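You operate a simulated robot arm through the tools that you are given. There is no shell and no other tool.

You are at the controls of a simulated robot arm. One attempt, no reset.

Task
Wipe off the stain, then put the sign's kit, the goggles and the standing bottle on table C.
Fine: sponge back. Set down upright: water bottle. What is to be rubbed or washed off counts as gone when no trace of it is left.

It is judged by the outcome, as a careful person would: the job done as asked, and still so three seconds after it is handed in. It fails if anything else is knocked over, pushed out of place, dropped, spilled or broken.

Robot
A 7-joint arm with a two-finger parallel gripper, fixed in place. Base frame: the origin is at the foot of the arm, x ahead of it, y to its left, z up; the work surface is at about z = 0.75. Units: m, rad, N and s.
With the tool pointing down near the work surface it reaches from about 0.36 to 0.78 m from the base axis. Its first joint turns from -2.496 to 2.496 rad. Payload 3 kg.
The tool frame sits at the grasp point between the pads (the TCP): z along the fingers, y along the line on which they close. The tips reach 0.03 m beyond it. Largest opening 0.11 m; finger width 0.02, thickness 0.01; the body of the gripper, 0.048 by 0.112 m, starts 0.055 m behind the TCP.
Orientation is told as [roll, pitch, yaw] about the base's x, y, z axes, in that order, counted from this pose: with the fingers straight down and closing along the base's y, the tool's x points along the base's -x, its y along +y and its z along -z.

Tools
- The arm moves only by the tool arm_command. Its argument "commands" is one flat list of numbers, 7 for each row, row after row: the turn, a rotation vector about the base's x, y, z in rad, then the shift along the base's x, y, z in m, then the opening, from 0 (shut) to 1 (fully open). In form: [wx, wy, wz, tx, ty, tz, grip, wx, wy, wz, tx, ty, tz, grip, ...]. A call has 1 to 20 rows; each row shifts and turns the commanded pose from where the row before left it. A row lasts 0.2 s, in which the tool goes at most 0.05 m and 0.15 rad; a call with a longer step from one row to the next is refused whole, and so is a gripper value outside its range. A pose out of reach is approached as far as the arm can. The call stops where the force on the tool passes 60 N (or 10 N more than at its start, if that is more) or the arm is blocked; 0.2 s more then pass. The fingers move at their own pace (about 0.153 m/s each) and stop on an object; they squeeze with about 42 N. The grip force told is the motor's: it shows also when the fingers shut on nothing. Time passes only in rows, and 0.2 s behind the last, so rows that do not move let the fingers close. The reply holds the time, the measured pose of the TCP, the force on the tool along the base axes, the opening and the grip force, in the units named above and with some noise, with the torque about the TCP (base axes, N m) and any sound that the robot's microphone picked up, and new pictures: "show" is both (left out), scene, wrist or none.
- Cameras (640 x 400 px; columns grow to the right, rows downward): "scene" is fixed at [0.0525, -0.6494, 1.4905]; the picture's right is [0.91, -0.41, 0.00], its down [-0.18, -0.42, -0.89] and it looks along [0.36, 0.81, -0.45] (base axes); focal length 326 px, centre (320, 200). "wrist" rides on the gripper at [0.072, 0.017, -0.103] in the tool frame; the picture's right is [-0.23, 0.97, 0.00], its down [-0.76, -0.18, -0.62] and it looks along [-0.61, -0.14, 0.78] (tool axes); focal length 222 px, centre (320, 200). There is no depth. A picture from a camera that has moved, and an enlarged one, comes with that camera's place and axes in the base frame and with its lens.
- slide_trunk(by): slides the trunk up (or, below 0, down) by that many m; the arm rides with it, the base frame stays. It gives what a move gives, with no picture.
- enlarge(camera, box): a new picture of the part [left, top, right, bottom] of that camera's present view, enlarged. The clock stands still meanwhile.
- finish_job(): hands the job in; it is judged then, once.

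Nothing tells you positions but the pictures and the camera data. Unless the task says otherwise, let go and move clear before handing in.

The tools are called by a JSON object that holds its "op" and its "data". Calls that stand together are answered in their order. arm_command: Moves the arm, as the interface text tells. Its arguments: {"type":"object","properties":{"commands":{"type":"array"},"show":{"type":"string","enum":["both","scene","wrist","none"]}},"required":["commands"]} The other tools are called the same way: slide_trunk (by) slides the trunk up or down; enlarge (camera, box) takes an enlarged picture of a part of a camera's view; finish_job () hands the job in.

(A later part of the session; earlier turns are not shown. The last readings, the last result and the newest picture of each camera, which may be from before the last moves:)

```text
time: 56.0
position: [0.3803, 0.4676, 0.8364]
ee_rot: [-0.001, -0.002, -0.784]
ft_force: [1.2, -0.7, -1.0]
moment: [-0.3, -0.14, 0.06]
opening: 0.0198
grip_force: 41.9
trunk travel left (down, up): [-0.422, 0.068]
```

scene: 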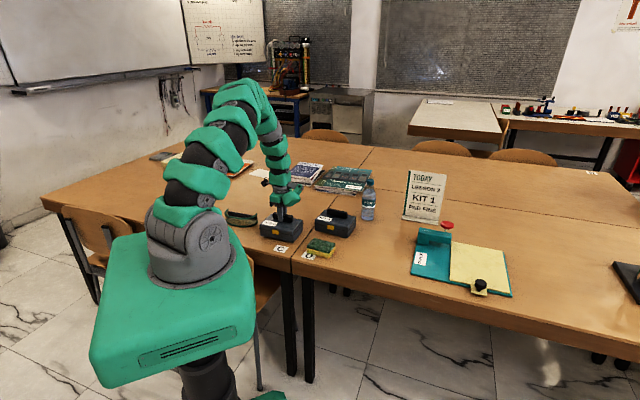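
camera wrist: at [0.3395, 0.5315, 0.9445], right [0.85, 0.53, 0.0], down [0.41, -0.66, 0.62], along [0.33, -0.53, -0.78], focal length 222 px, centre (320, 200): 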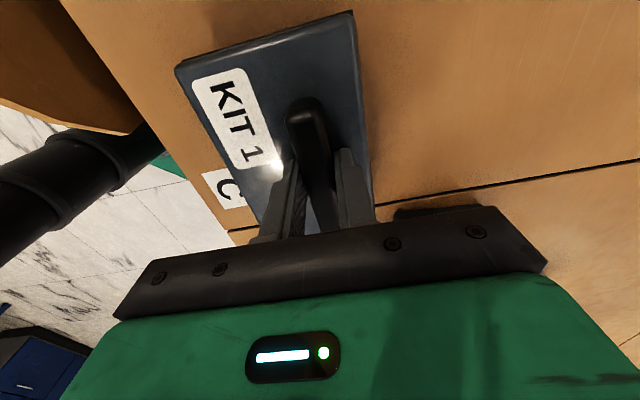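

It is starting to touch. I'll go down one more millimetre, then open just enough to clear the handle and rise.

{"op": "arm_command", "data": {"commands": [0, 0, 0, 0, 0, -0.001, 0.05, 0, 0, 0, 0, 0, 0, 0.05, 0, 0, 0, 0, 0, 0, 0.25, 0, 0, 0, 0, 0, 0, 0.5, 0, 0, 0, 0, 0, 0, 0.6, 0, 0, 0, 0, 0, 0.02, 0.6, 0, 0, 0, 0, 0, 0.04, 0.6, 0, 0, 0, 0, 0, 0.04, 0.6, 0, 0, 0, 0, 0, 0.04, 0.6, 0, 0, 0, 0, 0, 0, 0.6]}}

{"op": "enlarge", "data": {"camera": "scene", "box": [220, 180, 340, 255]}}

{"op": "enlarge", "data": {"camera": "scene", "box": [320, 160, 448, 240]}}

```text
time: 58.2
position: [0.3791, 0.4684, 0.976]
ee_rot: [0.002, -0.003, -0.786]
ft_force: [0.1, 0.2, 0.6]
moment: [-0.04, -0.02, 0.0]
opening: 0.0661
grip_force: 0.0
trunk travel left (down, up): [-0.422, 0.068]
camera wrist: at [0.3391, 0.531, 1.0783], right [0.85, 0.53, 0.0], down [0.41, -0.66, 0.62], along [0.33, -0.53, -0.78], focal length 222 px, centre (320, 200)
```

scene: 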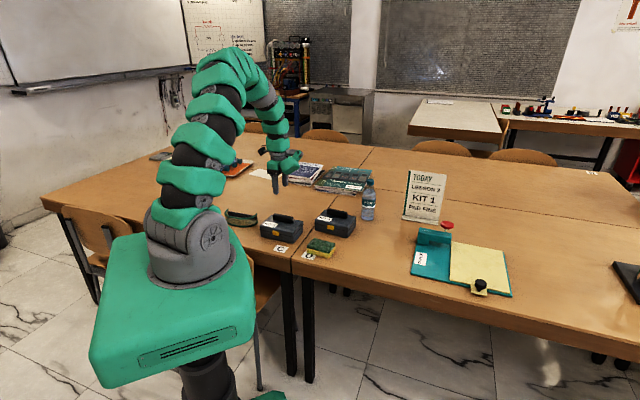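
wrist: 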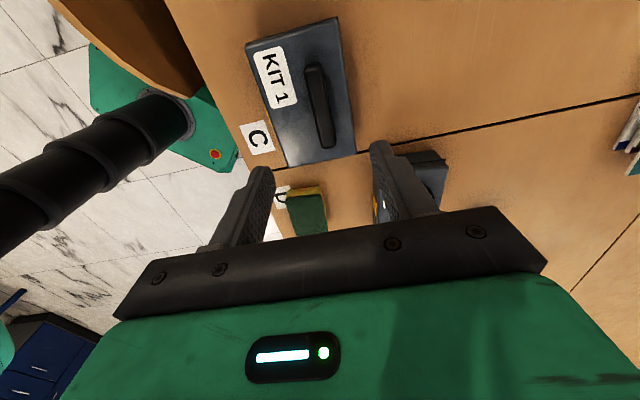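

```text
5.33 times, centred on (280, 218) of scene
camera zoom: at [0.0525, -0.6494, 1.4905], right [0.91, -0.41, 0.0], down [-0.18, -0.42, -0.89], along [0.36, 0.81, -0.45], focal length 1740 px, centre (533, 107)
```

zoom: 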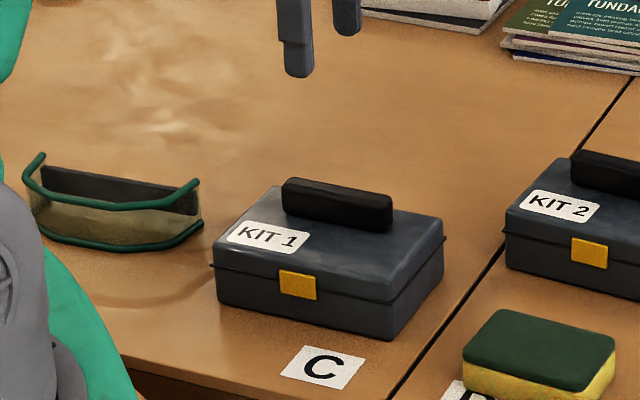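

```text
5.00 times, centred on (384, 200) of scene
camera zoom: at [0.0525, -0.6494, 1.4905], right [0.91, -0.41, 0.0], down [-0.18, -0.42, -0.89], along [0.36, 0.81, -0.45], focal length 1631 px, centre (0, 200)
```

zoom: 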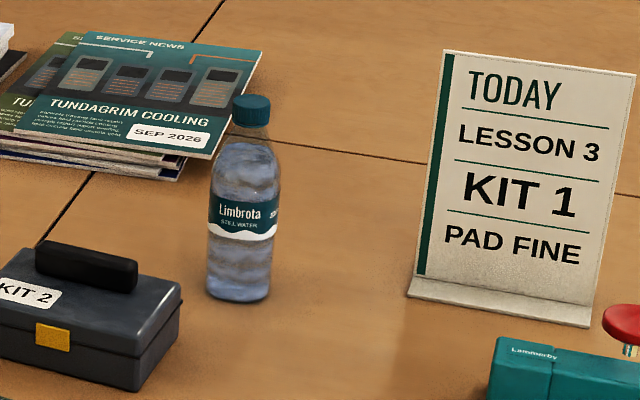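

Kit 1 stands on table C. The last item is the bottle at about (0.77, 0.43), beyond the straight-down reach, so I'll need a tilted grip. I'll study the gripper's shape first for clearances.

{"op": "enlarge", "data": {"camera": "scene", "box": [245, 90, 325, 200]}}

{"op": "enlarge", "data": {"camera": "scene", "box": [335, 170, 405, 230]}}

{"op": "enlarge", "data": {"camera": "scene", "box": [60, 180, 320, 400]}}

```text
3.64 times, centred on (285, 145) of scene
camera zoom: at [0.0525, -0.6494, 1.4905], right [0.91, -0.41, 0.0], down [-0.18, -0.42, -0.89], along [0.36, 0.81, -0.45], focal length 1186 px, centre (447, 400)
```

zoom: 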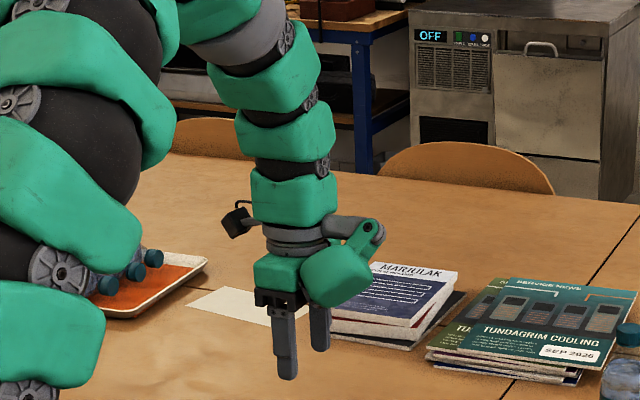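

```text
6.67 times, centred on (370, 200) of scene
camera zoom: at [0.0525, -0.6494, 1.4905], right [0.91, -0.41, 0.0], down [-0.18, -0.42, -0.89], along [0.36, 0.81, -0.45], focal length 2175 px, centre (-13, 200)
```

zoom: 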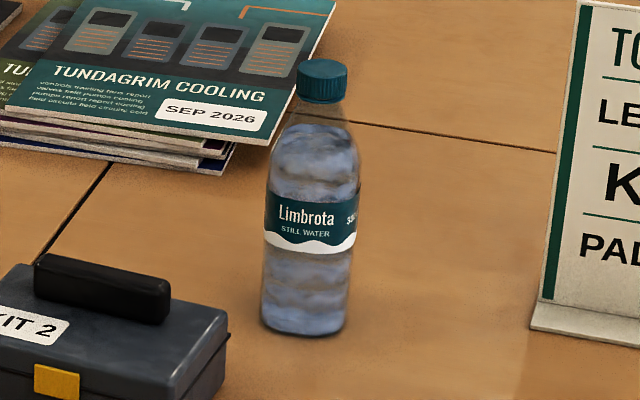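

```text
1.82 times, centred on (190, 290) of scene
camera zoom: at [0.0525, -0.6494, 1.4905], right [0.91, -0.41, 0.0], down [-0.18, -0.42, -0.89], along [0.36, 0.81, -0.45], focal length 593 px, centre (556, 36)
```

zoom: 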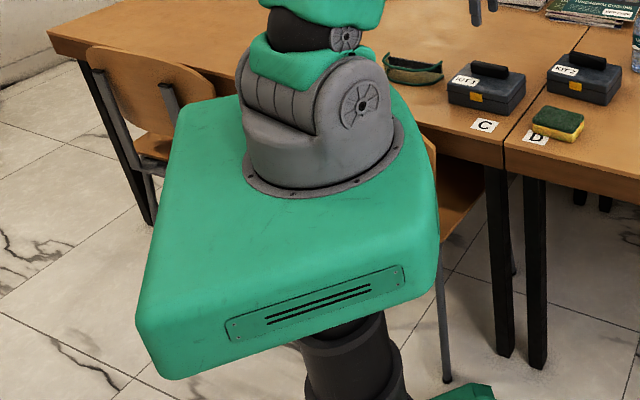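

I'll grip the bottle's upper body with the tool tilted about 55°, coming along the table's depth direction with the camera on top. First I'll turn the wrist by -90° while moving to a staging point in front of the bottle.

{"op": "arm_command", "data": {"commands": [0, 0, -0.1428, 0.0258, -0.0178, 0.005, 1, 0, 0, -0.1428, 0.0258, -0.0178, 0.005, 1, 0, 0, -0.1428, 0.0258, -0.0178, 0.005, 1, 0, 0, -0.1428, 0.0258, -0.0178, 0.005, 1, 0, 0, -0.1428, 0.0258, -0.0178, 0.005, 1, 0, 0, -0.1428, 0.0258, -0.0178, 0.005, 1, 0, 0, -0.1428, 0.0258, -0.0178, 0.005, 1, 0, 0, -0.1428, 0.0258, -0.0178, 0.005, 1, 0, 0, -0.1428, 0.0258, -0.0178, 0, 1, 0, 0, -0.1428, 0.0258, -0.0178, 0, 1, 0, 0, -0.1428, 0.0258, -0.0178, 0, 1, 0, 0, 0, 0, 0, 0, 1]}}

```text
time: 60.8
position: [0.6643, 0.2728, 1.0139]
ee_rot: [0.0, -0.003, -2.358]
ft_force: [-0.2, 0.5, 0.0]
moment: [-0.01, 0.0, -0.02]
opening: 0.1099
grip_force: 0.1
trunk travel left (down, up): [-0.422, 0.068]
camera wrist: at [0.7276, 0.3118, 1.1174], right [0.53, -0.85, 0.0], down [-0.66, -0.41, 0.62], along [-0.53, -0.33, -0.78], focal length 222 px, centre (320, 200)
```

scene: 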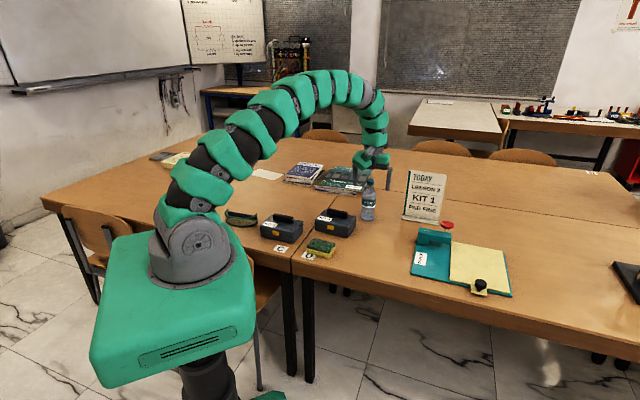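
wrist: 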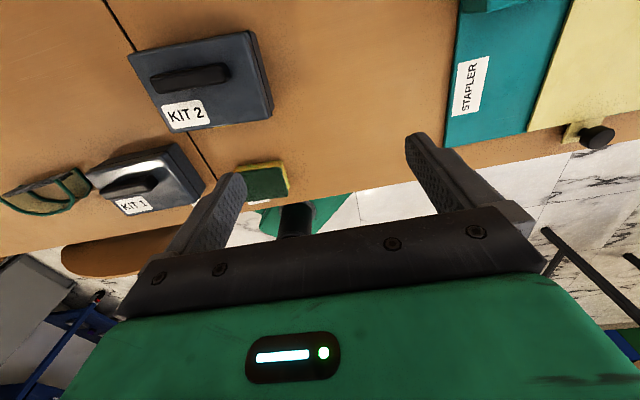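

The wrist turned freely. Now I'll tilt the fingers outward about 55° in place, well short of the bottle.

{"op": "arm_command", "data": {"commands": [0.097, -0.097, 0, 0, 0, 0, 1, 0.097, -0.097, 0, 0, 0, 0, 1, 0.097, -0.097, 0, 0, 0, 0, 1, 0.097, -0.097, 0, 0, 0, 0, 1, 0.097, -0.097, 0, 0, 0, 0, 1, 0.097, -0.097, 0, 0, 0, 0, 1, 0.097, -0.097, 0, 0, 0, 0, 1, 0, 0, 0, 0, 0, 0, 1]}}

{"op": "enlarge", "data": {"camera": "scene", "box": [320, 120, 448, 240]}}

```text
time: 62.6
position: [0.6632, 0.2708, 1.0151]
ee_rot: [0.003, 0.833, -2.356]
ft_force: [0.2, 1.4, -0.4]
moment: [-0.02, 0.01, -0.06]
opening: 0.1097
grip_force: 0.0
out of reach, approached as far as the arm can: row 7
trunk travel left (down, up): [-0.422, 0.068]
camera wrist: at [0.6556, 0.2401, 1.1368], right [0.58, -0.8, -0.17], down [-0.82, -0.56, -0.14], along [0.02, 0.22, -0.98], focal length 222 px, centre (320, 200)
```

scene: 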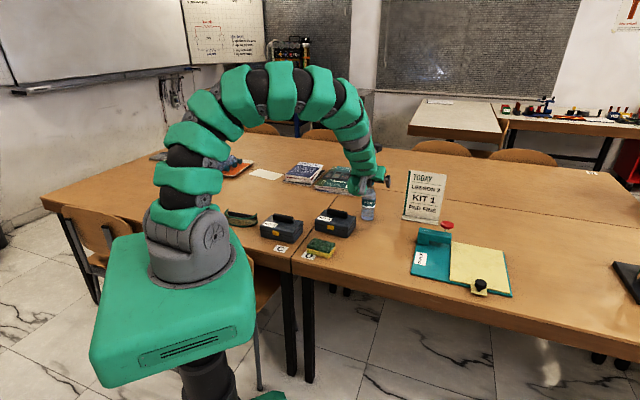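
wrist: 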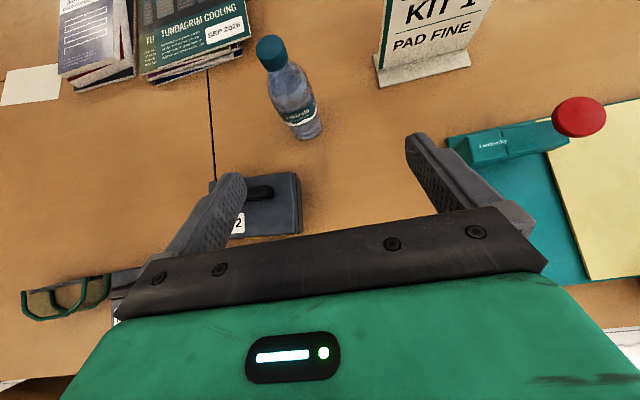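

```text
3.33 times, centred on (384, 180) of scene
camera zoom: at [0.0525, -0.6494, 1.4905], right [0.91, -0.41, 0.0], down [-0.18, -0.42, -0.89], along [0.36, 0.81, -0.45], focal length 1088 px, centre (107, 267)
```

zoom: 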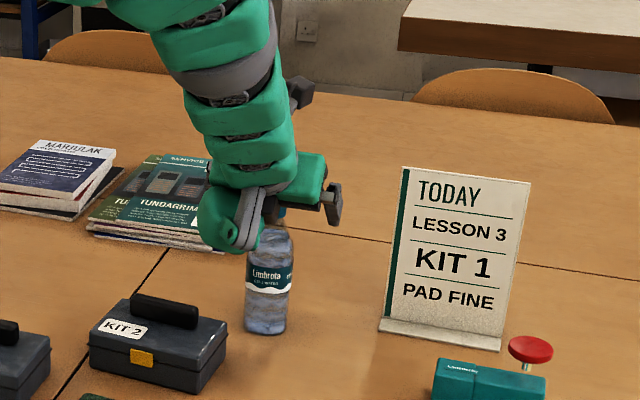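

The tilt reached 48°, the limit in this pose, and I can now see the bottle directly. I'll enlarge the wrist view to fix its position.

{"op": "enlarge", "data": {"camera": "wrist", "box": [200, 20, 392, 140]}}

```text
3.33 times, centred on (296, 80) of wrist
camera zoom: at [0.6556, 0.2401, 1.1368], right [0.58, -0.8, -0.17], down [-0.82, -0.56, -0.14], along [0.02, 0.22, -0.98], focal length 740 px, centre (400, 600)
```

zoom: 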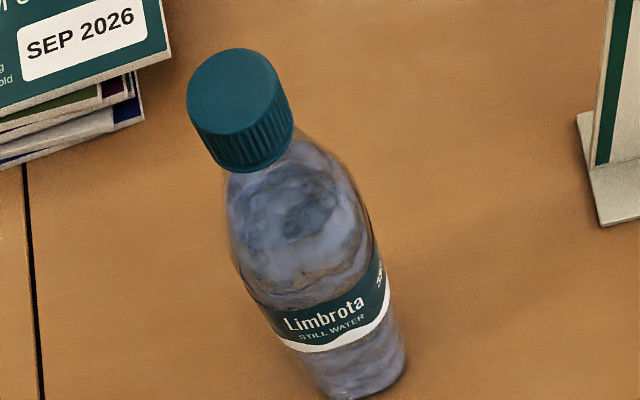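

I place the bottle's axis near (0.763, 0.429), with its top at z ≈ 0.937 and a diameter of about 0.058 m. I'll go to a pre-grasp point about 12 cm in front of it at z ≈ 0.875, staying above Kit 2.

{"op": "arm_command", "data": {"commands": [0, 0, 0, 0.0036, 0.0179, -0.035, 1, 0, 0, 0, 0.0036, 0.0179, -0.035, 1, 0, 0, 0, 0.0036, 0.0179, -0.035, 1, 0, 0, 0, 0.0035, 0.018, -0.035, 1, 0, 0, 0, 0, 0, 0, 1]}}

{"op": "enlarge", "data": {"camera": "scene", "box": [320, 140, 432, 240]}}

```text
time: 63.8
position: [0.6775, 0.3401, 0.8804]
ee_rot: [0.003, 0.831, -2.356]
ft_force: [-0.1, 0.1, -0.1]
moment: [-0.02, -0.01, 0.0]
opening: 0.1099
grip_force: 0.0
out of reach, approached as far as the arm can: row 1
trunk travel left (down, up): [-0.422, 0.068]
camera wrist: at [0.6681, 0.3097, 1.0025], right [0.58, -0.8, -0.17], down [-0.82, -0.56, -0.14], along [0.02, 0.22, -0.98], focal length 222 px, centre (320, 200)
```

scene: 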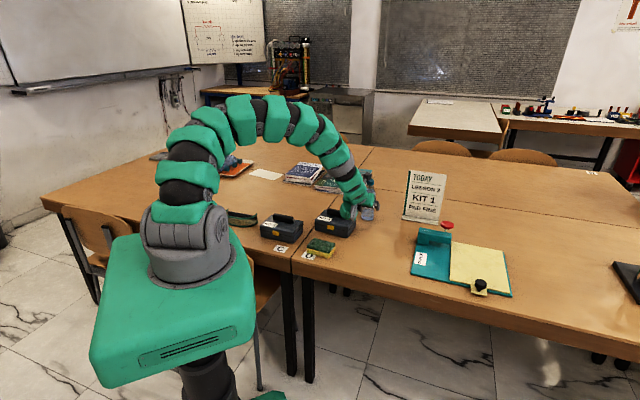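
wrist: 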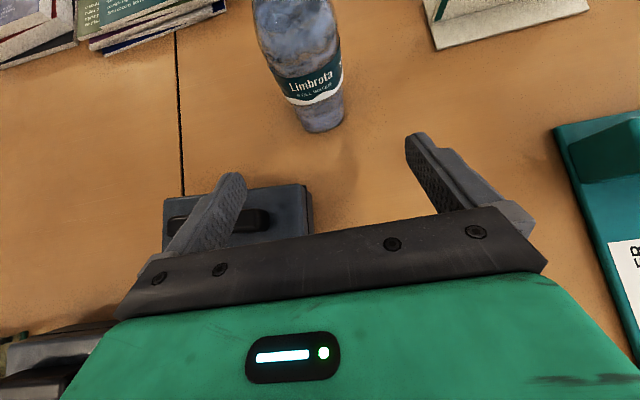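

```text
4.00 times, centred on (376, 190) of scene
camera zoom: at [0.0525, -0.6494, 1.4905], right [0.91, -0.41, 0.0], down [-0.18, -0.42, -0.89], along [0.36, 0.81, -0.45], focal length 1305 px, centre (96, 240)
```

zoom: 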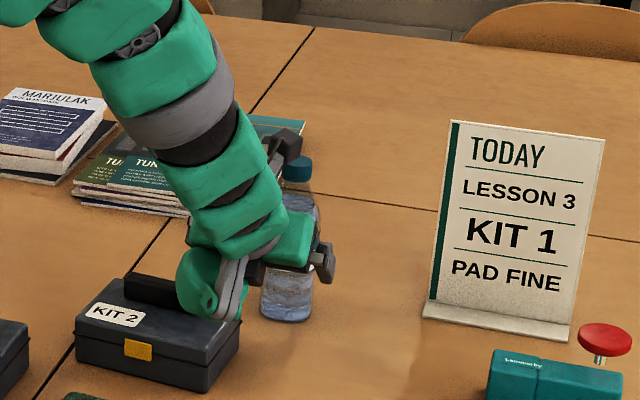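

The gripper is lined up with the bottle and clear of Kit 2. I'll advance halfway and try to add a little tilt.

{"op": "arm_command", "data": {"commands": [0.03, -0.03, 0, 0.02, 0.0213, -0.002, 1, 0.03, -0.03, 0, 0.02, 0.0213, -0.002, 1, 0, 0, 0, 0, 0, 0, 1]}}

{"op": "enlarge", "data": {"camera": "scene", "box": [320, 140, 432, 240]}}

```text
time: 64.6
position: [0.7169, 0.3843, 0.876]
ee_rot: [0.002, 0.918, -2.358]
ft_force: [0.2, -0.4, -1.0]
moment: [0.02, 0.0, 0.02]
opening: 0.1102
grip_force: 0.1
trunk travel left (down, up): [-0.422, 0.068]
camera wrist: at [0.7013, 0.3454, 0.9962], right [0.59, -0.79, -0.18], down [-0.8, -0.55, -0.23], along [0.08, 0.28, -0.96], focal length 222 px, centre (320, 200)
```

scene: 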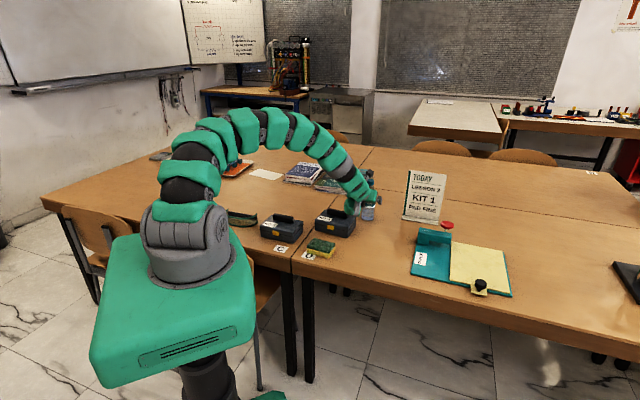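
wrist: 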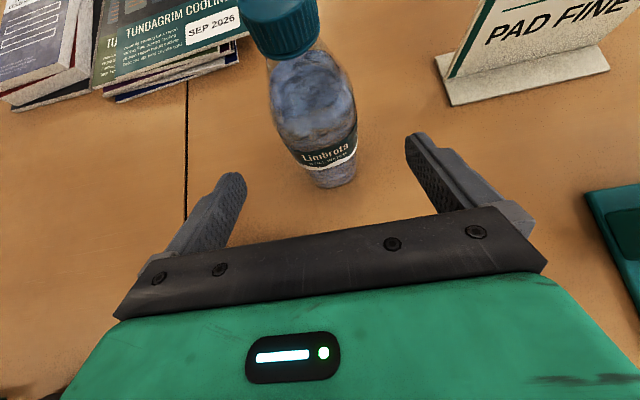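

```text
4.00 times, centred on (376, 190) of scene
camera zoom: at [0.0525, -0.6494, 1.4905], right [0.91, -0.41, 0.0], down [-0.18, -0.42, -0.89], along [0.36, 0.81, -0.45], focal length 1305 px, centre (96, 240)
```

zoom: 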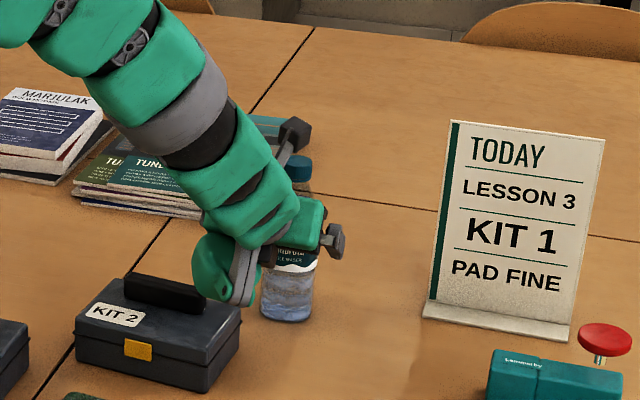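

Tilt is now 53° and the bottle is centred between the fingers. I'll advance the last 6 cm slowly so the pads straddle it.

{"op": "arm_command", "data": {"commands": [0, 0, 0, 0.0141, 0.0152, -0.002, 1, 0, 0, 0, 0.0141, 0.0152, -0.002, 1, 0, 0, 0, 0.014, 0.0151, -0.002, 1, 0, 0, 0, 0, 0, 0, 1]}}

{"op": "enlarge", "data": {"camera": "scene", "box": [320, 140, 432, 240]}}

{"op": "enlarge", "data": {"camera": "wrist", "box": [160, 0, 480, 240]}}

```text
time: 65.6
position: [0.7599, 0.4298, 0.8702]
ee_rot: [0.002, 0.914, -2.359]
ft_force: [-0.7, -0.1, -0.2]
moment: [-0.01, -0.01, 0.03]
opening: 0.1097
grip_force: 0.1
trunk travel left (down, up): [-0.422, 0.068]
camera wrist: at [0.7435, 0.3911, 0.99], right [0.59, -0.79, -0.18], down [-0.8, -0.55, -0.22], along [0.08, 0.28, -0.96], focal length 222 px, centre (320, 200)
```

scene: 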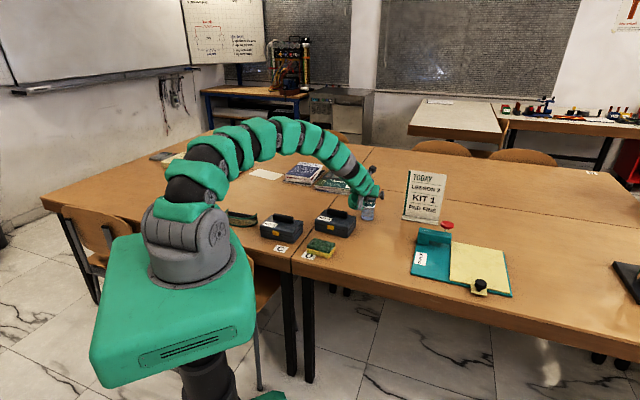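
wrist: 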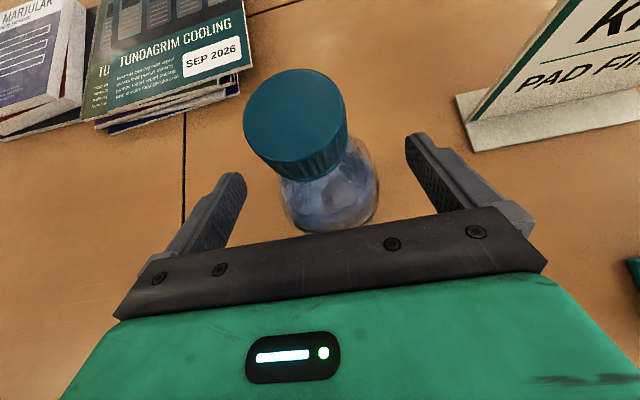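

```text
4.00 times, centred on (376, 190) of scene
camera zoom: at [0.0525, -0.6494, 1.4905], right [0.91, -0.41, 0.0], down [-0.18, -0.42, -0.89], along [0.36, 0.81, -0.45], focal length 1305 px, centre (96, 240)
```

zoom: 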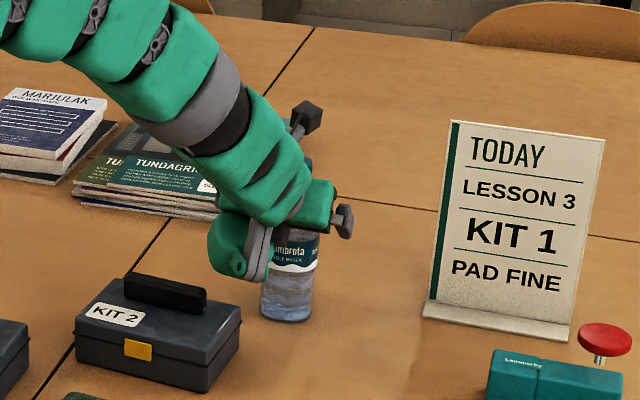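

```text
1.67 times, centred on (320, 120) of wrist
camera zoom: at [0.7435, 0.3911, 0.99], right [0.59, -0.79, -0.18], down [-0.8, -0.55, -0.22], along [0.08, 0.28, -0.96], focal length 370 px, centre (320, 333)
```

zoom: 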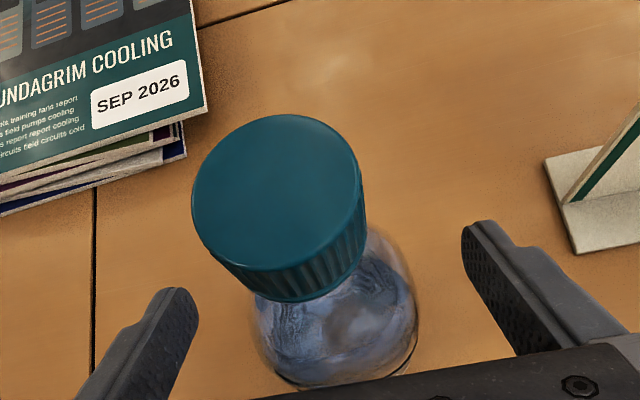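

The bottle's axis is within about 3 mm of the gripper's centre. I'll trim sideways, drop 7 mm to stay below the shoulder taper, and close gently.

{"op": "arm_command", "data": {"commands": [0, 0, 0, 0.0005, -0.0045, -0.007, 0.9, 0, 0, 0, 0, 0, 0, 0.75, 0, 0, 0, 0, 0, 0, 0.65, 0, 0, 0, 0, 0, 0, 0.59, 0, 0, 0, 0, 0, 0, 0.55, 0, 0, 0, 0, 0, 0, 0.52, 0, 0, 0, 0, 0, 0, 0.48, 0, 0, 0, 0, 0, 0, 0.4, 0, 0, 0, 0, 0, 0, 0.4]}}

{"op": "enlarge", "data": {"camera": "scene", "box": [320, 140, 432, 240]}}

```text
time: 67.6
position: [0.7596, 0.4259, 0.8635]
ee_rot: [0.002, 0.916, -2.358]
ft_force: [1.6, 0.1, 1.5]
moment: [0.05, -0.03, 0.01]
opening: 0.0593
grip_force: 41.8
trunk travel left (down, up): [-0.422, 0.068]
camera wrist: at [0.7439, 0.3865, 0.9831], right [0.59, -0.79, -0.18], down [-0.8, -0.55, -0.23], along [0.08, 0.28, -0.96], focal length 222 px, centre (320, 200)
```

scene: 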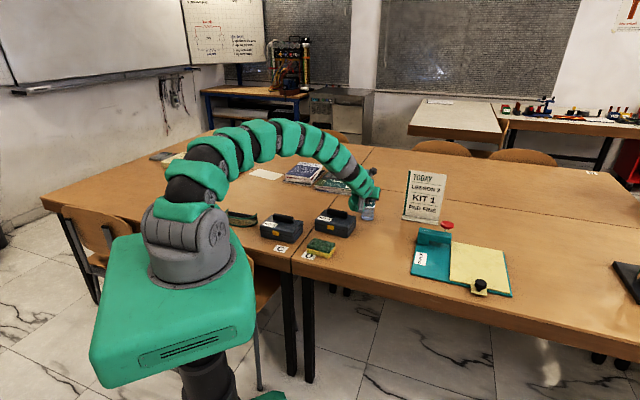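
wrist: 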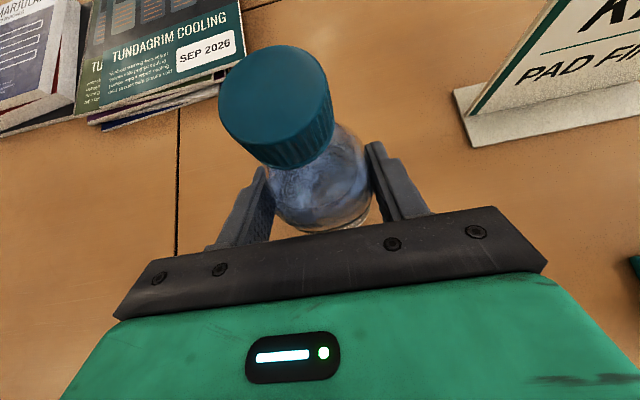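

```text
4.00 times, centred on (376, 190) of scene
camera zoom: at [0.0525, -0.6494, 1.4905], right [0.91, -0.41, 0.0], down [-0.18, -0.42, -0.89], along [0.36, 0.81, -0.45], focal length 1305 px, centre (96, 240)
```

zoom: 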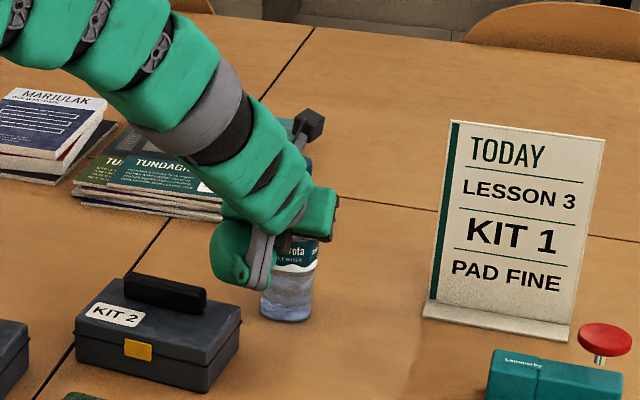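

The bottle is gripped at 0.059 m. I'll lift it slowly and check that it stays upright.

{"op": "arm_command", "data": {"commands": [0, 0, 0, 0, 0, 0.01, 0.4, 0, 0, 0, 0, 0, 0.015, 0.4, 0, 0, 0, 0, 0, 0.02, 0.4, 0, 0, 0, 0, 0, 0, 0.4]}}

{"op": "enlarge", "data": {"camera": "scene", "box": [320, 140, 432, 240]}}

```text
time: 68.6
position: [0.7592, 0.4258, 0.9068]
ee_rot: [0.001, 0.918, -2.358]
ft_force: [0.1, 0.1, -3.5]
moment: [-0.01, 0.04, -0.01]
opening: 0.0594
grip_force: 42.2
trunk travel left (down, up): [-0.422, 0.068]
camera wrist: at [0.7438, 0.3863, 1.0285], right [0.59, -0.79, -0.18], down [-0.8, -0.55, -0.23], along [0.08, 0.28, -0.96], focal length 222 px, centre (320, 200)
```

scene: 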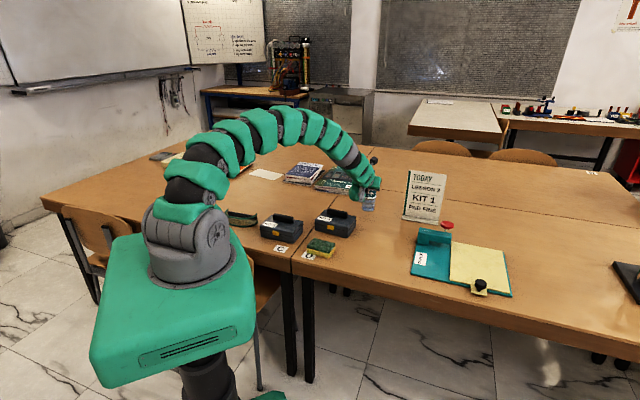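
wrist: 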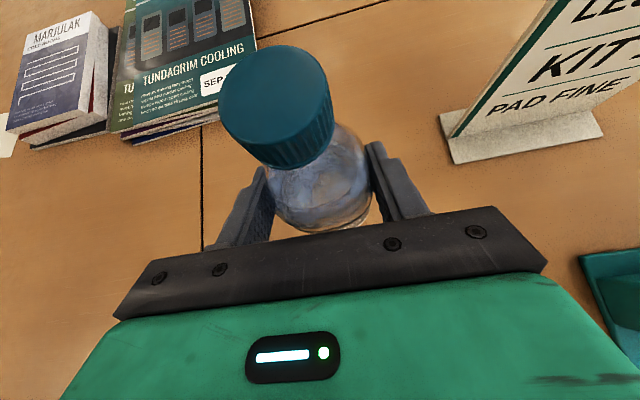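

```text
4.00 times, centred on (376, 190) of scene
camera zoom: at [0.0525, -0.6494, 1.4905], right [0.91, -0.41, 0.0], down [-0.18, -0.42, -0.89], along [0.36, 0.81, -0.45], focal length 1305 px, centre (96, 240)
```

zoom: 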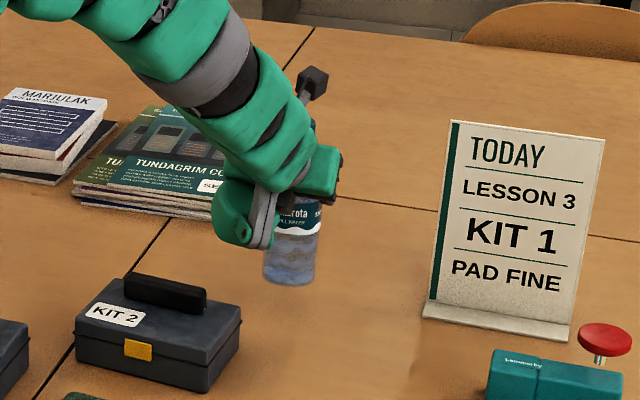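

The bottle hangs upright, about 0.35 kg. I'll raise it a bit more and carry it along behind Kit 2 to table C near (0.484, 0.674), staying at a radius where this tilt works.

{"op": "arm_command", "data": {"commands": [0, 0, 0, 0, 0, 0.025, 0.4, 0, 0, 0, 0, 0, 0.025, 0.4, 0, 0, 0, -0.0306, 0.0276, 0, 0.4, 0, 0, 0, -0.0306, 0.0276, 0, 0.4, 0, 0, 0, -0.0306, 0.0276, 0, 0.4, 0, 0, 0, -0.0306, 0.0276, 0, 0.4, 0, 0, 0, -0.0306, 0.0276, 0, 0.4, 0, 0, 0, 0, 0, 0, 0.4]}}

```text
time: 70.4
position: [0.6058, 0.5635, 0.9573]
ee_rot: [0.004, 0.917, -2.356]
ft_force: [0.0, -0.5, -3.1]
moment: [-0.04, 0.01, 0.02]
opening: 0.0593
grip_force: 42.3
trunk travel left (down, up): [-0.422, 0.068]
camera wrist: at [0.5902, 0.5248, 1.0781], right [0.59, -0.79, -0.18], down [-0.8, -0.55, -0.23], along [0.08, 0.28, -0.96], focal length 222 px, centre (320, 200)
```

scene: 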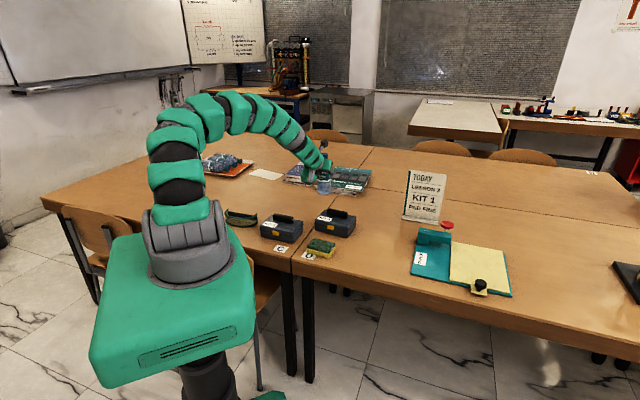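
wrist: 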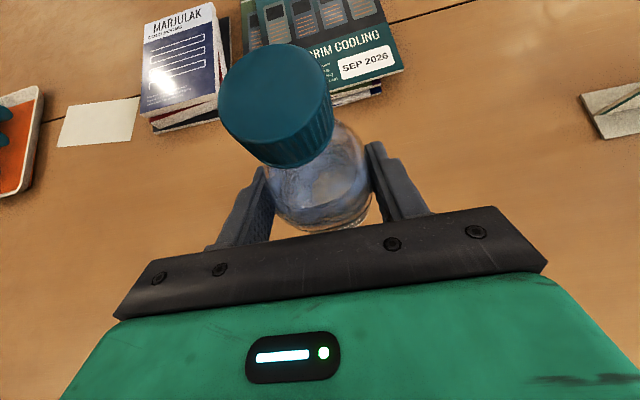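

It stays upright and within reach. I'll finish the traverse to the placement point.

{"op": "arm_command", "data": {"commands": [0, 0, 0, -0.0305, 0.0277, 0, 0.4, 0, 0, 0, -0.0305, 0.0277, 0, 0.4, 0, 0, 0, -0.0305, 0.0277, 0, 0.4, 0, 0, 0, -0.0305, 0.0277, 0, 0.4, 0, 0, 0, 0, 0, 0, 0.4]}}

{"op": "enlarge", "data": {"camera": "scene", "box": [220, 120, 364, 240]}}

```text
time: 71.6
position: [0.4844, 0.6754, 0.9593]
ee_rot: [0.003, 0.916, -2.357]
ft_force: [-0.4, 0.1, -3.1]
moment: [-0.01, 0.02, 0.0]
opening: 0.0591
grip_force: 41.7
trunk travel left (down, up): [-0.422, 0.068]
camera wrist: at [0.4674, 0.6362, 1.0788], right [0.59, -0.79, -0.18], down [-0.8, -0.55, -0.23], along [0.08, 0.28, -0.96], focal length 222 px, centre (320, 200)
```

scene: 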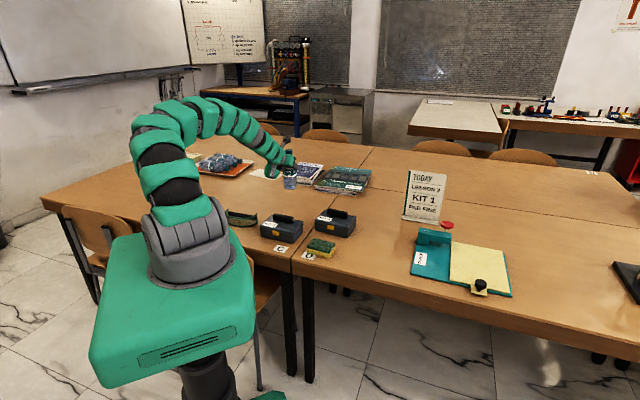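
wrist: 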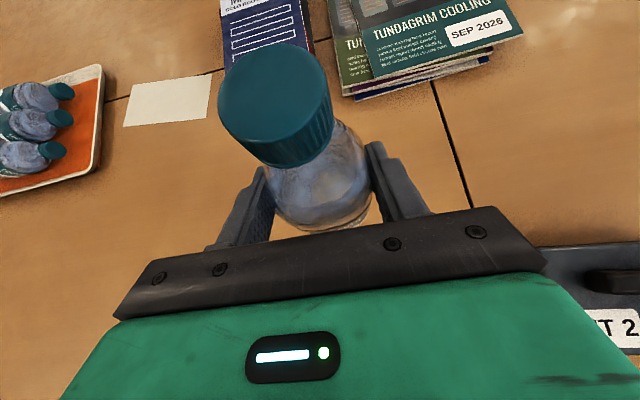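

```text
3.33 times, centred on (292, 180) of scene
camera zoom: at [0.0525, -0.6494, 1.4905], right [0.91, -0.41, 0.0], down [-0.18, -0.42, -0.89], along [0.36, 0.81, -0.45], focal length 1088 px, centre (413, 267)
```

zoom: 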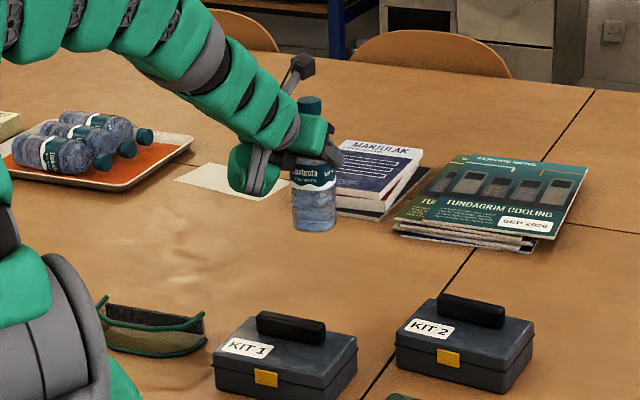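

The bottle is above a clear area of table C. I'll lower it to just above the surface.

{"op": "arm_command", "data": {"commands": [0, 0, 0, 0, 0, -0.03, 0.4, 0, 0, 0, 0, 0, -0.03, 0.4, 0, 0, 0, 0, 0, -0.02, 0.4, 0, 0, 0, 0, 0, -0.009, 0.4, 0, 0, 0, 0, 0, 0, 0.4]}}

{"op": "enlarge", "data": {"camera": "scene", "box": [220, 120, 364, 240]}}

```text
time: 72.8
position: [0.4838, 0.6745, 0.869]
ee_rot: [0.003, 0.915, -2.355]
ft_force: [0.7, 1.1, -3.3]
moment: [0.01, 0.02, 0.0]
opening: 0.0594
grip_force: 42.1
trunk travel left (down, up): [-0.422, 0.068]
camera wrist: at [0.4684, 0.6359, 0.9892], right [0.59, -0.79, -0.18], down [-0.8, -0.55, -0.23], along [0.08, 0.28, -0.96], focal length 222 px, centre (320, 200)
```

scene: 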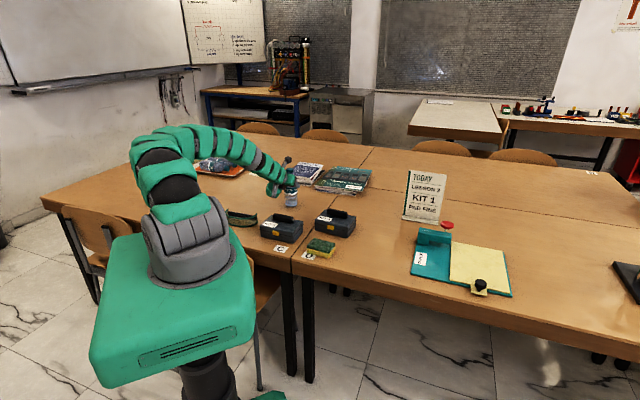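
wrist: 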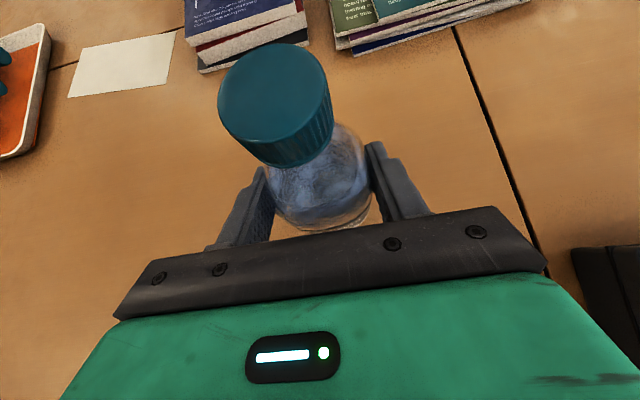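

```text
3.33 times, centred on (292, 180) of scene
camera zoom: at [0.0525, -0.6494, 1.4905], right [0.91, -0.41, 0.0], down [-0.18, -0.42, -0.89], along [0.36, 0.81, -0.45], focal length 1088 px, centre (413, 267)
```

zoom: 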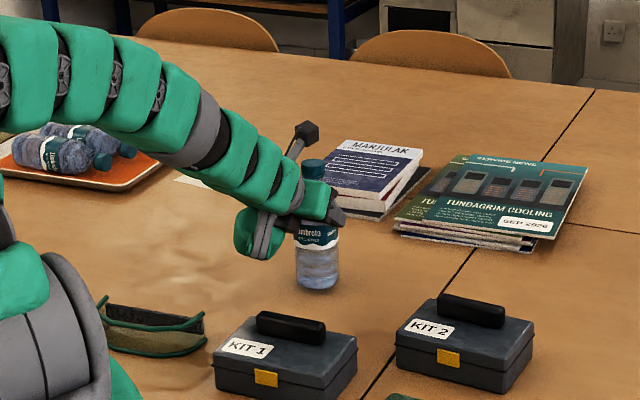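

The bottle is about 5 mm above the table and upright. I'll lower it in small steps until it carries its own weight.

{"op": "arm_command", "data": {"commands": [0, 0, 0, 0, 0, -0.003, 0.4, 0, 0, 0, 0, 0, -0.002, 0.4, 0, 0, 0, 0, 0, 0, 0.4], "show": "none"}}

```text
time: 73.6
position: [0.4852, 0.6733, 0.8647]
ee_rot: [0.004, 0.918, -2.356]
ft_force: [-0.5, 0.3, -3.7]
moment: [-0.04, 0.04, 0.0]
opening: 0.0595
grip_force: 41.6
trunk travel left (down, up): [-0.422, 0.068]
```

{"op": "arm_command", "data": {"commands": [0, 0, 0, 0, 0, -0.0012, 0.4, 0, 0, 0, 0, 0, -0.001, 0.4, 0, 0, 0, 0, 0, 0, 0.4], "show": "none"}}

```text
time: 74.4
position: [0.4851, 0.6727, 0.8634]
ee_rot: [-0.001, 0.919, -2.358]
ft_force: [0.7, -0.8, 4.4]
moment: [-0.15, 0.08, 0.03]
opening: 0.0592
grip_force: 42.5
trunk travel left (down, up): [-0.422, 0.068]
```

The bottle now stands on the table. I'll open the fingers gradually and back away along the tool's axis.

{"op": "arm_command", "data": {"commands": [0, 0, 0, 0, 0, 0, 0.56, 0, 0, 0, 0, 0, 0, 0.62, 0, 0, 0, 0, 0, 0, 0.75, 0, 0, 0, 0, 0, 0, 1, 0, 0, 0, 0, 0, 0, 1, 0, 0, 0, 0, 0, 0, 1]}}

{"op": "enlarge", "data": {"camera": "scene", "box": [220, 120, 364, 240]}}

```text
time: 75.8
position: [0.484, 0.6738, 0.8625]
ee_rot: [0.002, 0.915, -2.357]
ft_force: [0.1, -0.1, 0.5]
moment: [0.0, 0.02, -0.02]
opening: 0.1101
grip_force: 0.0
trunk travel left (down, up): [-0.422, 0.068]
camera wrist: at [0.4687, 0.6352, 0.9823], right [0.59, -0.79, -0.18], down [-0.8, -0.55, -0.23], along [0.08, 0.28, -0.96], focal length 222 px, centre (320, 200)
```

scene: 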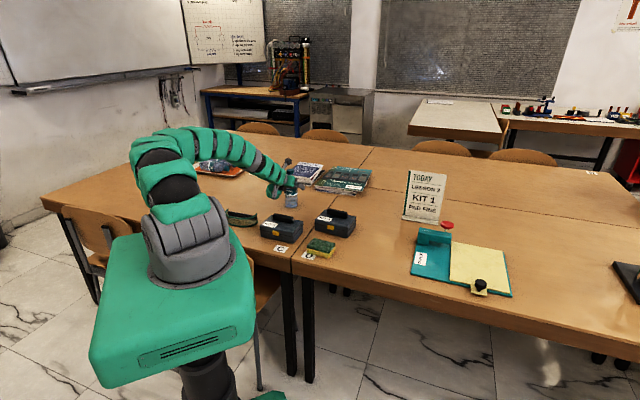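
wrist: 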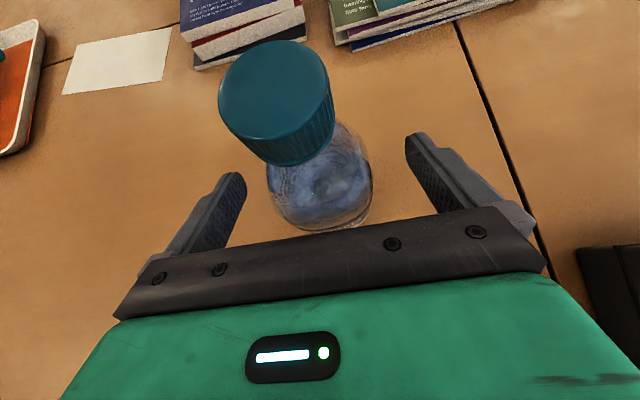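

```text
3.33 times, centred on (292, 180) of scene
camera zoom: at [0.0525, -0.6494, 1.4905], right [0.91, -0.41, 0.0], down [-0.18, -0.42, -0.89], along [0.36, 0.81, -0.45], focal length 1088 px, centre (413, 267)
```

zoom: 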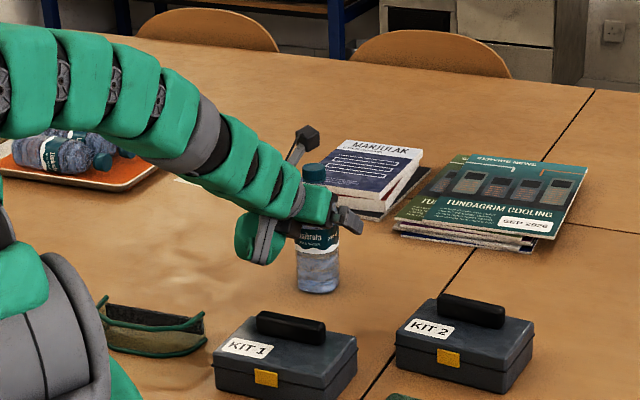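

The bottle stands upright on its own and the fingers are open. I'll back off along the tool axis, away and up.

{"op": "arm_command", "data": {"commands": [0, 0, 0, -0.0112, -0.0112, 0.0121, 1, 0, 0, 0, -0.0168, -0.0168, 0.0182, 1, 0, 0, 0, -0.02, -0.02, 0.03, 1, 0, 0, 0, -0.02, -0.02, 0.035, 1, 0, 0, 0, -0.02, -0.02, 0.035, 1, 0, 0, 0, 0, 0, 0, 1]}}

{"op": "enlarge", "data": {"camera": "scene", "box": [210, 120, 370, 260]}}

```text
time: 77.2
position: [0.4616, 0.6496, 0.8866]
ee_rot: [-0.014, 0.855, -2.36]
ft_force: [0.0, 0.1, 0.3]
moment: [0.02, -0.01, 0.03]
opening: 0.1102
grip_force: 0.1
out of reach, approached as far as the arm can: row 2, 3, 4, 5
trunk travel left (down, up): [-0.422, 0.068]
camera wrist: at [0.4539, 0.6147, 1.0082], right [0.59, -0.79, -0.18], down [-0.81, -0.56, -0.17], along [0.03, 0.24, -0.97], focal length 222 px, centre (320, 200)
```

scene: 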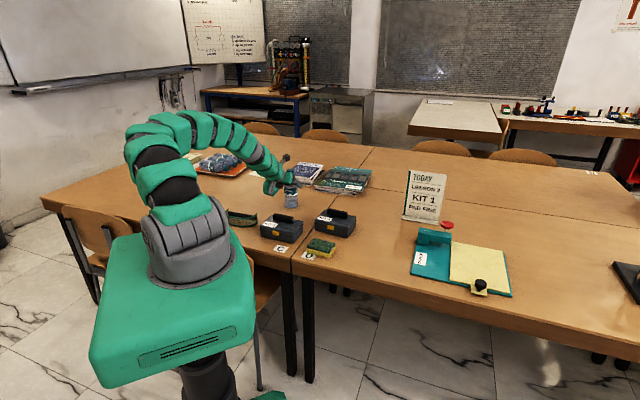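
wrist: 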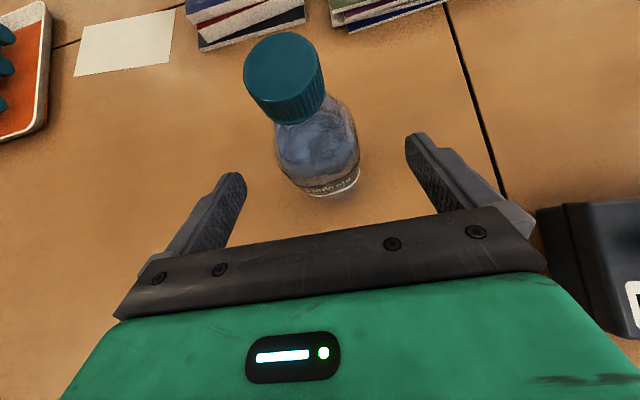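

```text
2.86 times, centred on (290, 190) of scene
camera zoom: at [0.0525, -0.6494, 1.4905], right [0.91, -0.41, 0.0], down [-0.18, -0.42, -0.89], along [0.36, 0.81, -0.45], focal length 932 px, centre (406, 229)
```

zoom: 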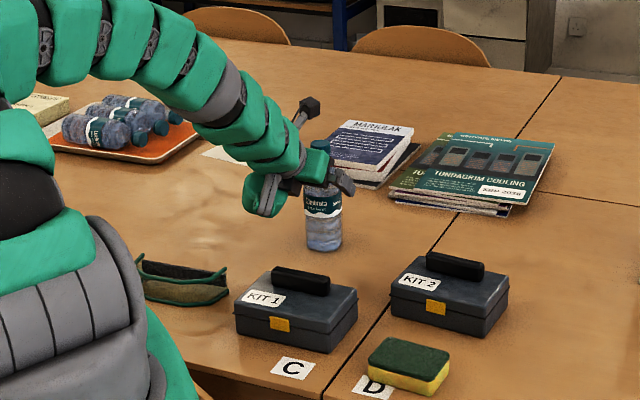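

The retreat stopped part-way because of the tilt limit, but the hand is already clear of the bottle, with nothing touching. I'll keep backing up and away while taking the tilt out.

{"op": "arm_command", "data": {"commands": [-0.042, 0.042, 0, -0.014, -0.014, 0.02, 1, -0.06, 0.06, 0, -0.016, -0.016, 0.028, 1, -0.085, 0.085, 0, -0.018, -0.018, 0.03, 1, 0, 0, 0, 0, 0, 0, 1]}}

```text
time: 78.2
position: [0.4321, 0.6195, 0.9238]
ee_rot: [0.003, 0.652, -2.357]
ft_force: [0.0, 0.5, -0.2]
moment: [-0.01, 0.05, 0.0]
opening: 0.1101
grip_force: 0.1
out of reach, approached as far as the arm can: row 1, 2
trunk travel left (down, up): [-0.422, 0.068]
camera wrist: at [0.439, 0.6042, 1.0506], right [0.56, -0.82, -0.13], down [-0.82, -0.57, 0.03], along [-0.1, 0.09, -0.99], focal length 222 px, centre (320, 200)
```

scene: 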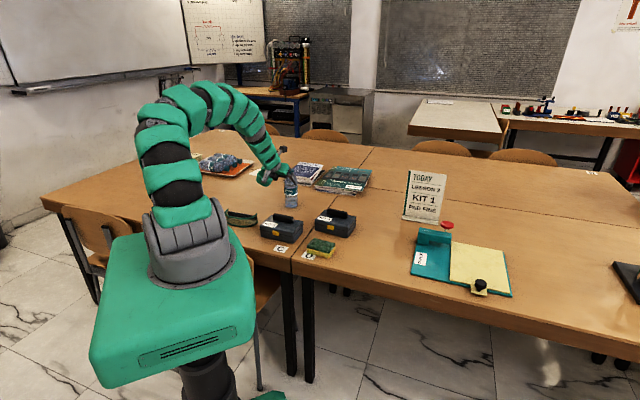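
wrist: 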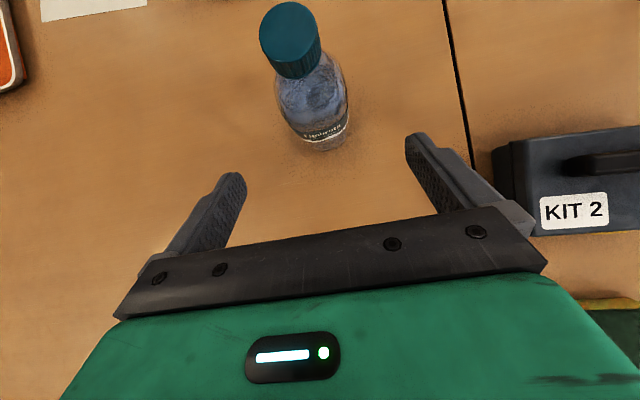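

I'm clear of the bottle, which stands undisturbed. I'll continue backing up and taking the tilt out until I'm well above the table.

{"op": "arm_command", "data": {"commands": [-0.07, 0.07, 0, -0.02, -0.02, 0.03, 1, -0.077, 0.077, 0, -0.02, -0.02, 0.03, 1, -0.077, 0.077, 0, -0.02, -0.02, 0.03, 1, -0.077, 0.077, 0, -0.02, -0.02, 0.02, 1, -0.077, 0.077, 0, -0.01, -0.01, 0.01, 1, -0.077, 0.077, 0, 0, 0, 0, 1, 0, 0, 0, 0, 0, 0, 1]}}

{"op": "enlarge", "data": {"camera": "scene", "box": [210, 120, 370, 260]}}

{"op": "enlarge", "data": {"camera": "scene", "box": [280, 140, 520, 300]}}

```text
time: 79.8
position: [0.3416, 0.53, 1.0443]
ee_rot: [0.004, 0.007, -2.357]
ft_force: [0.6, -0.7, 0.0]
moment: [0.03, 0.03, -0.02]
opening: 0.1101
grip_force: 0.1
trunk travel left (down, up): [-0.422, 0.068]
camera wrist: at [0.4031, 0.5696, 1.1481], right [0.53, -0.85, 0.0], down [-0.67, -0.42, 0.62], along [-0.52, -0.33, -0.79], focal length 222 px, centre (320, 200)
```

scene: 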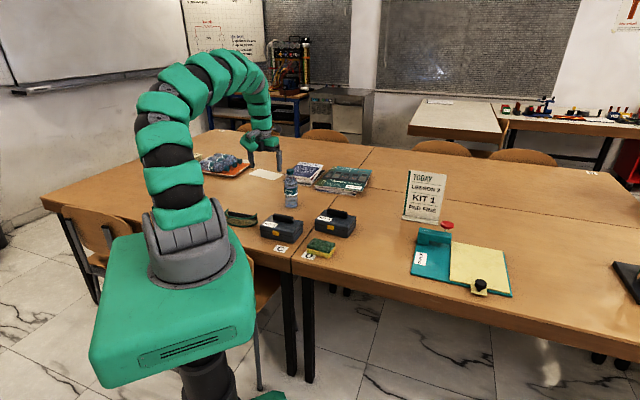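
wrist: 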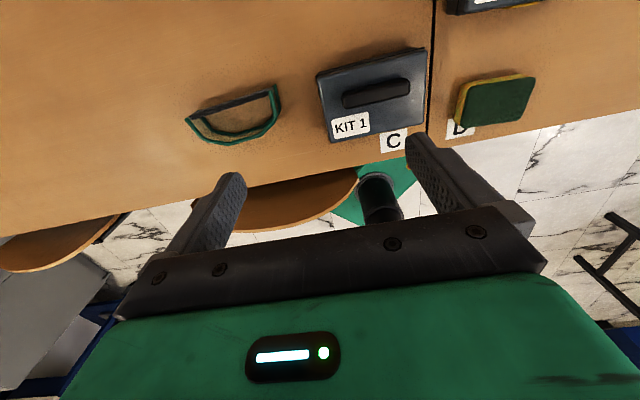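

```text
2.86 times, centred on (290, 190) of scene
camera zoom: at [0.0525, -0.6494, 1.4905], right [0.91, -0.41, 0.0], down [-0.18, -0.42, -0.89], along [0.36, 0.81, -0.45], focal length 932 px, centre (406, 229)
```

zoom: 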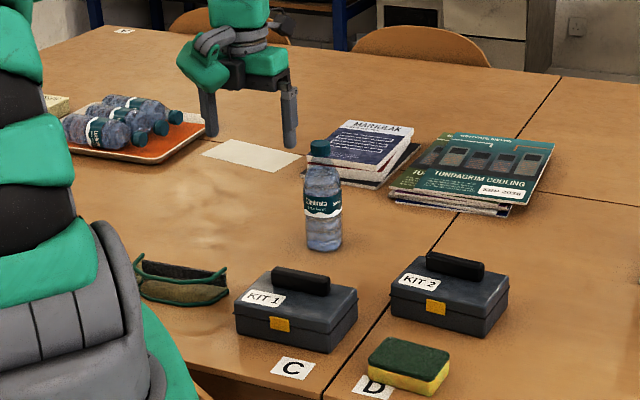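

```text
2.50 times, centred on (400, 220) of scene
camera zoom: at [0.0525, -0.6494, 1.4905], right [0.91, -0.41, 0.0], down [-0.18, -0.42, -0.89], along [0.36, 0.81, -0.45], focal length 816 px, centre (120, 150)
```

zoom: 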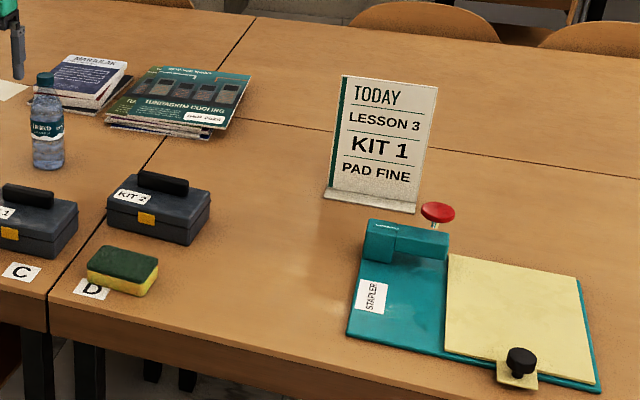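

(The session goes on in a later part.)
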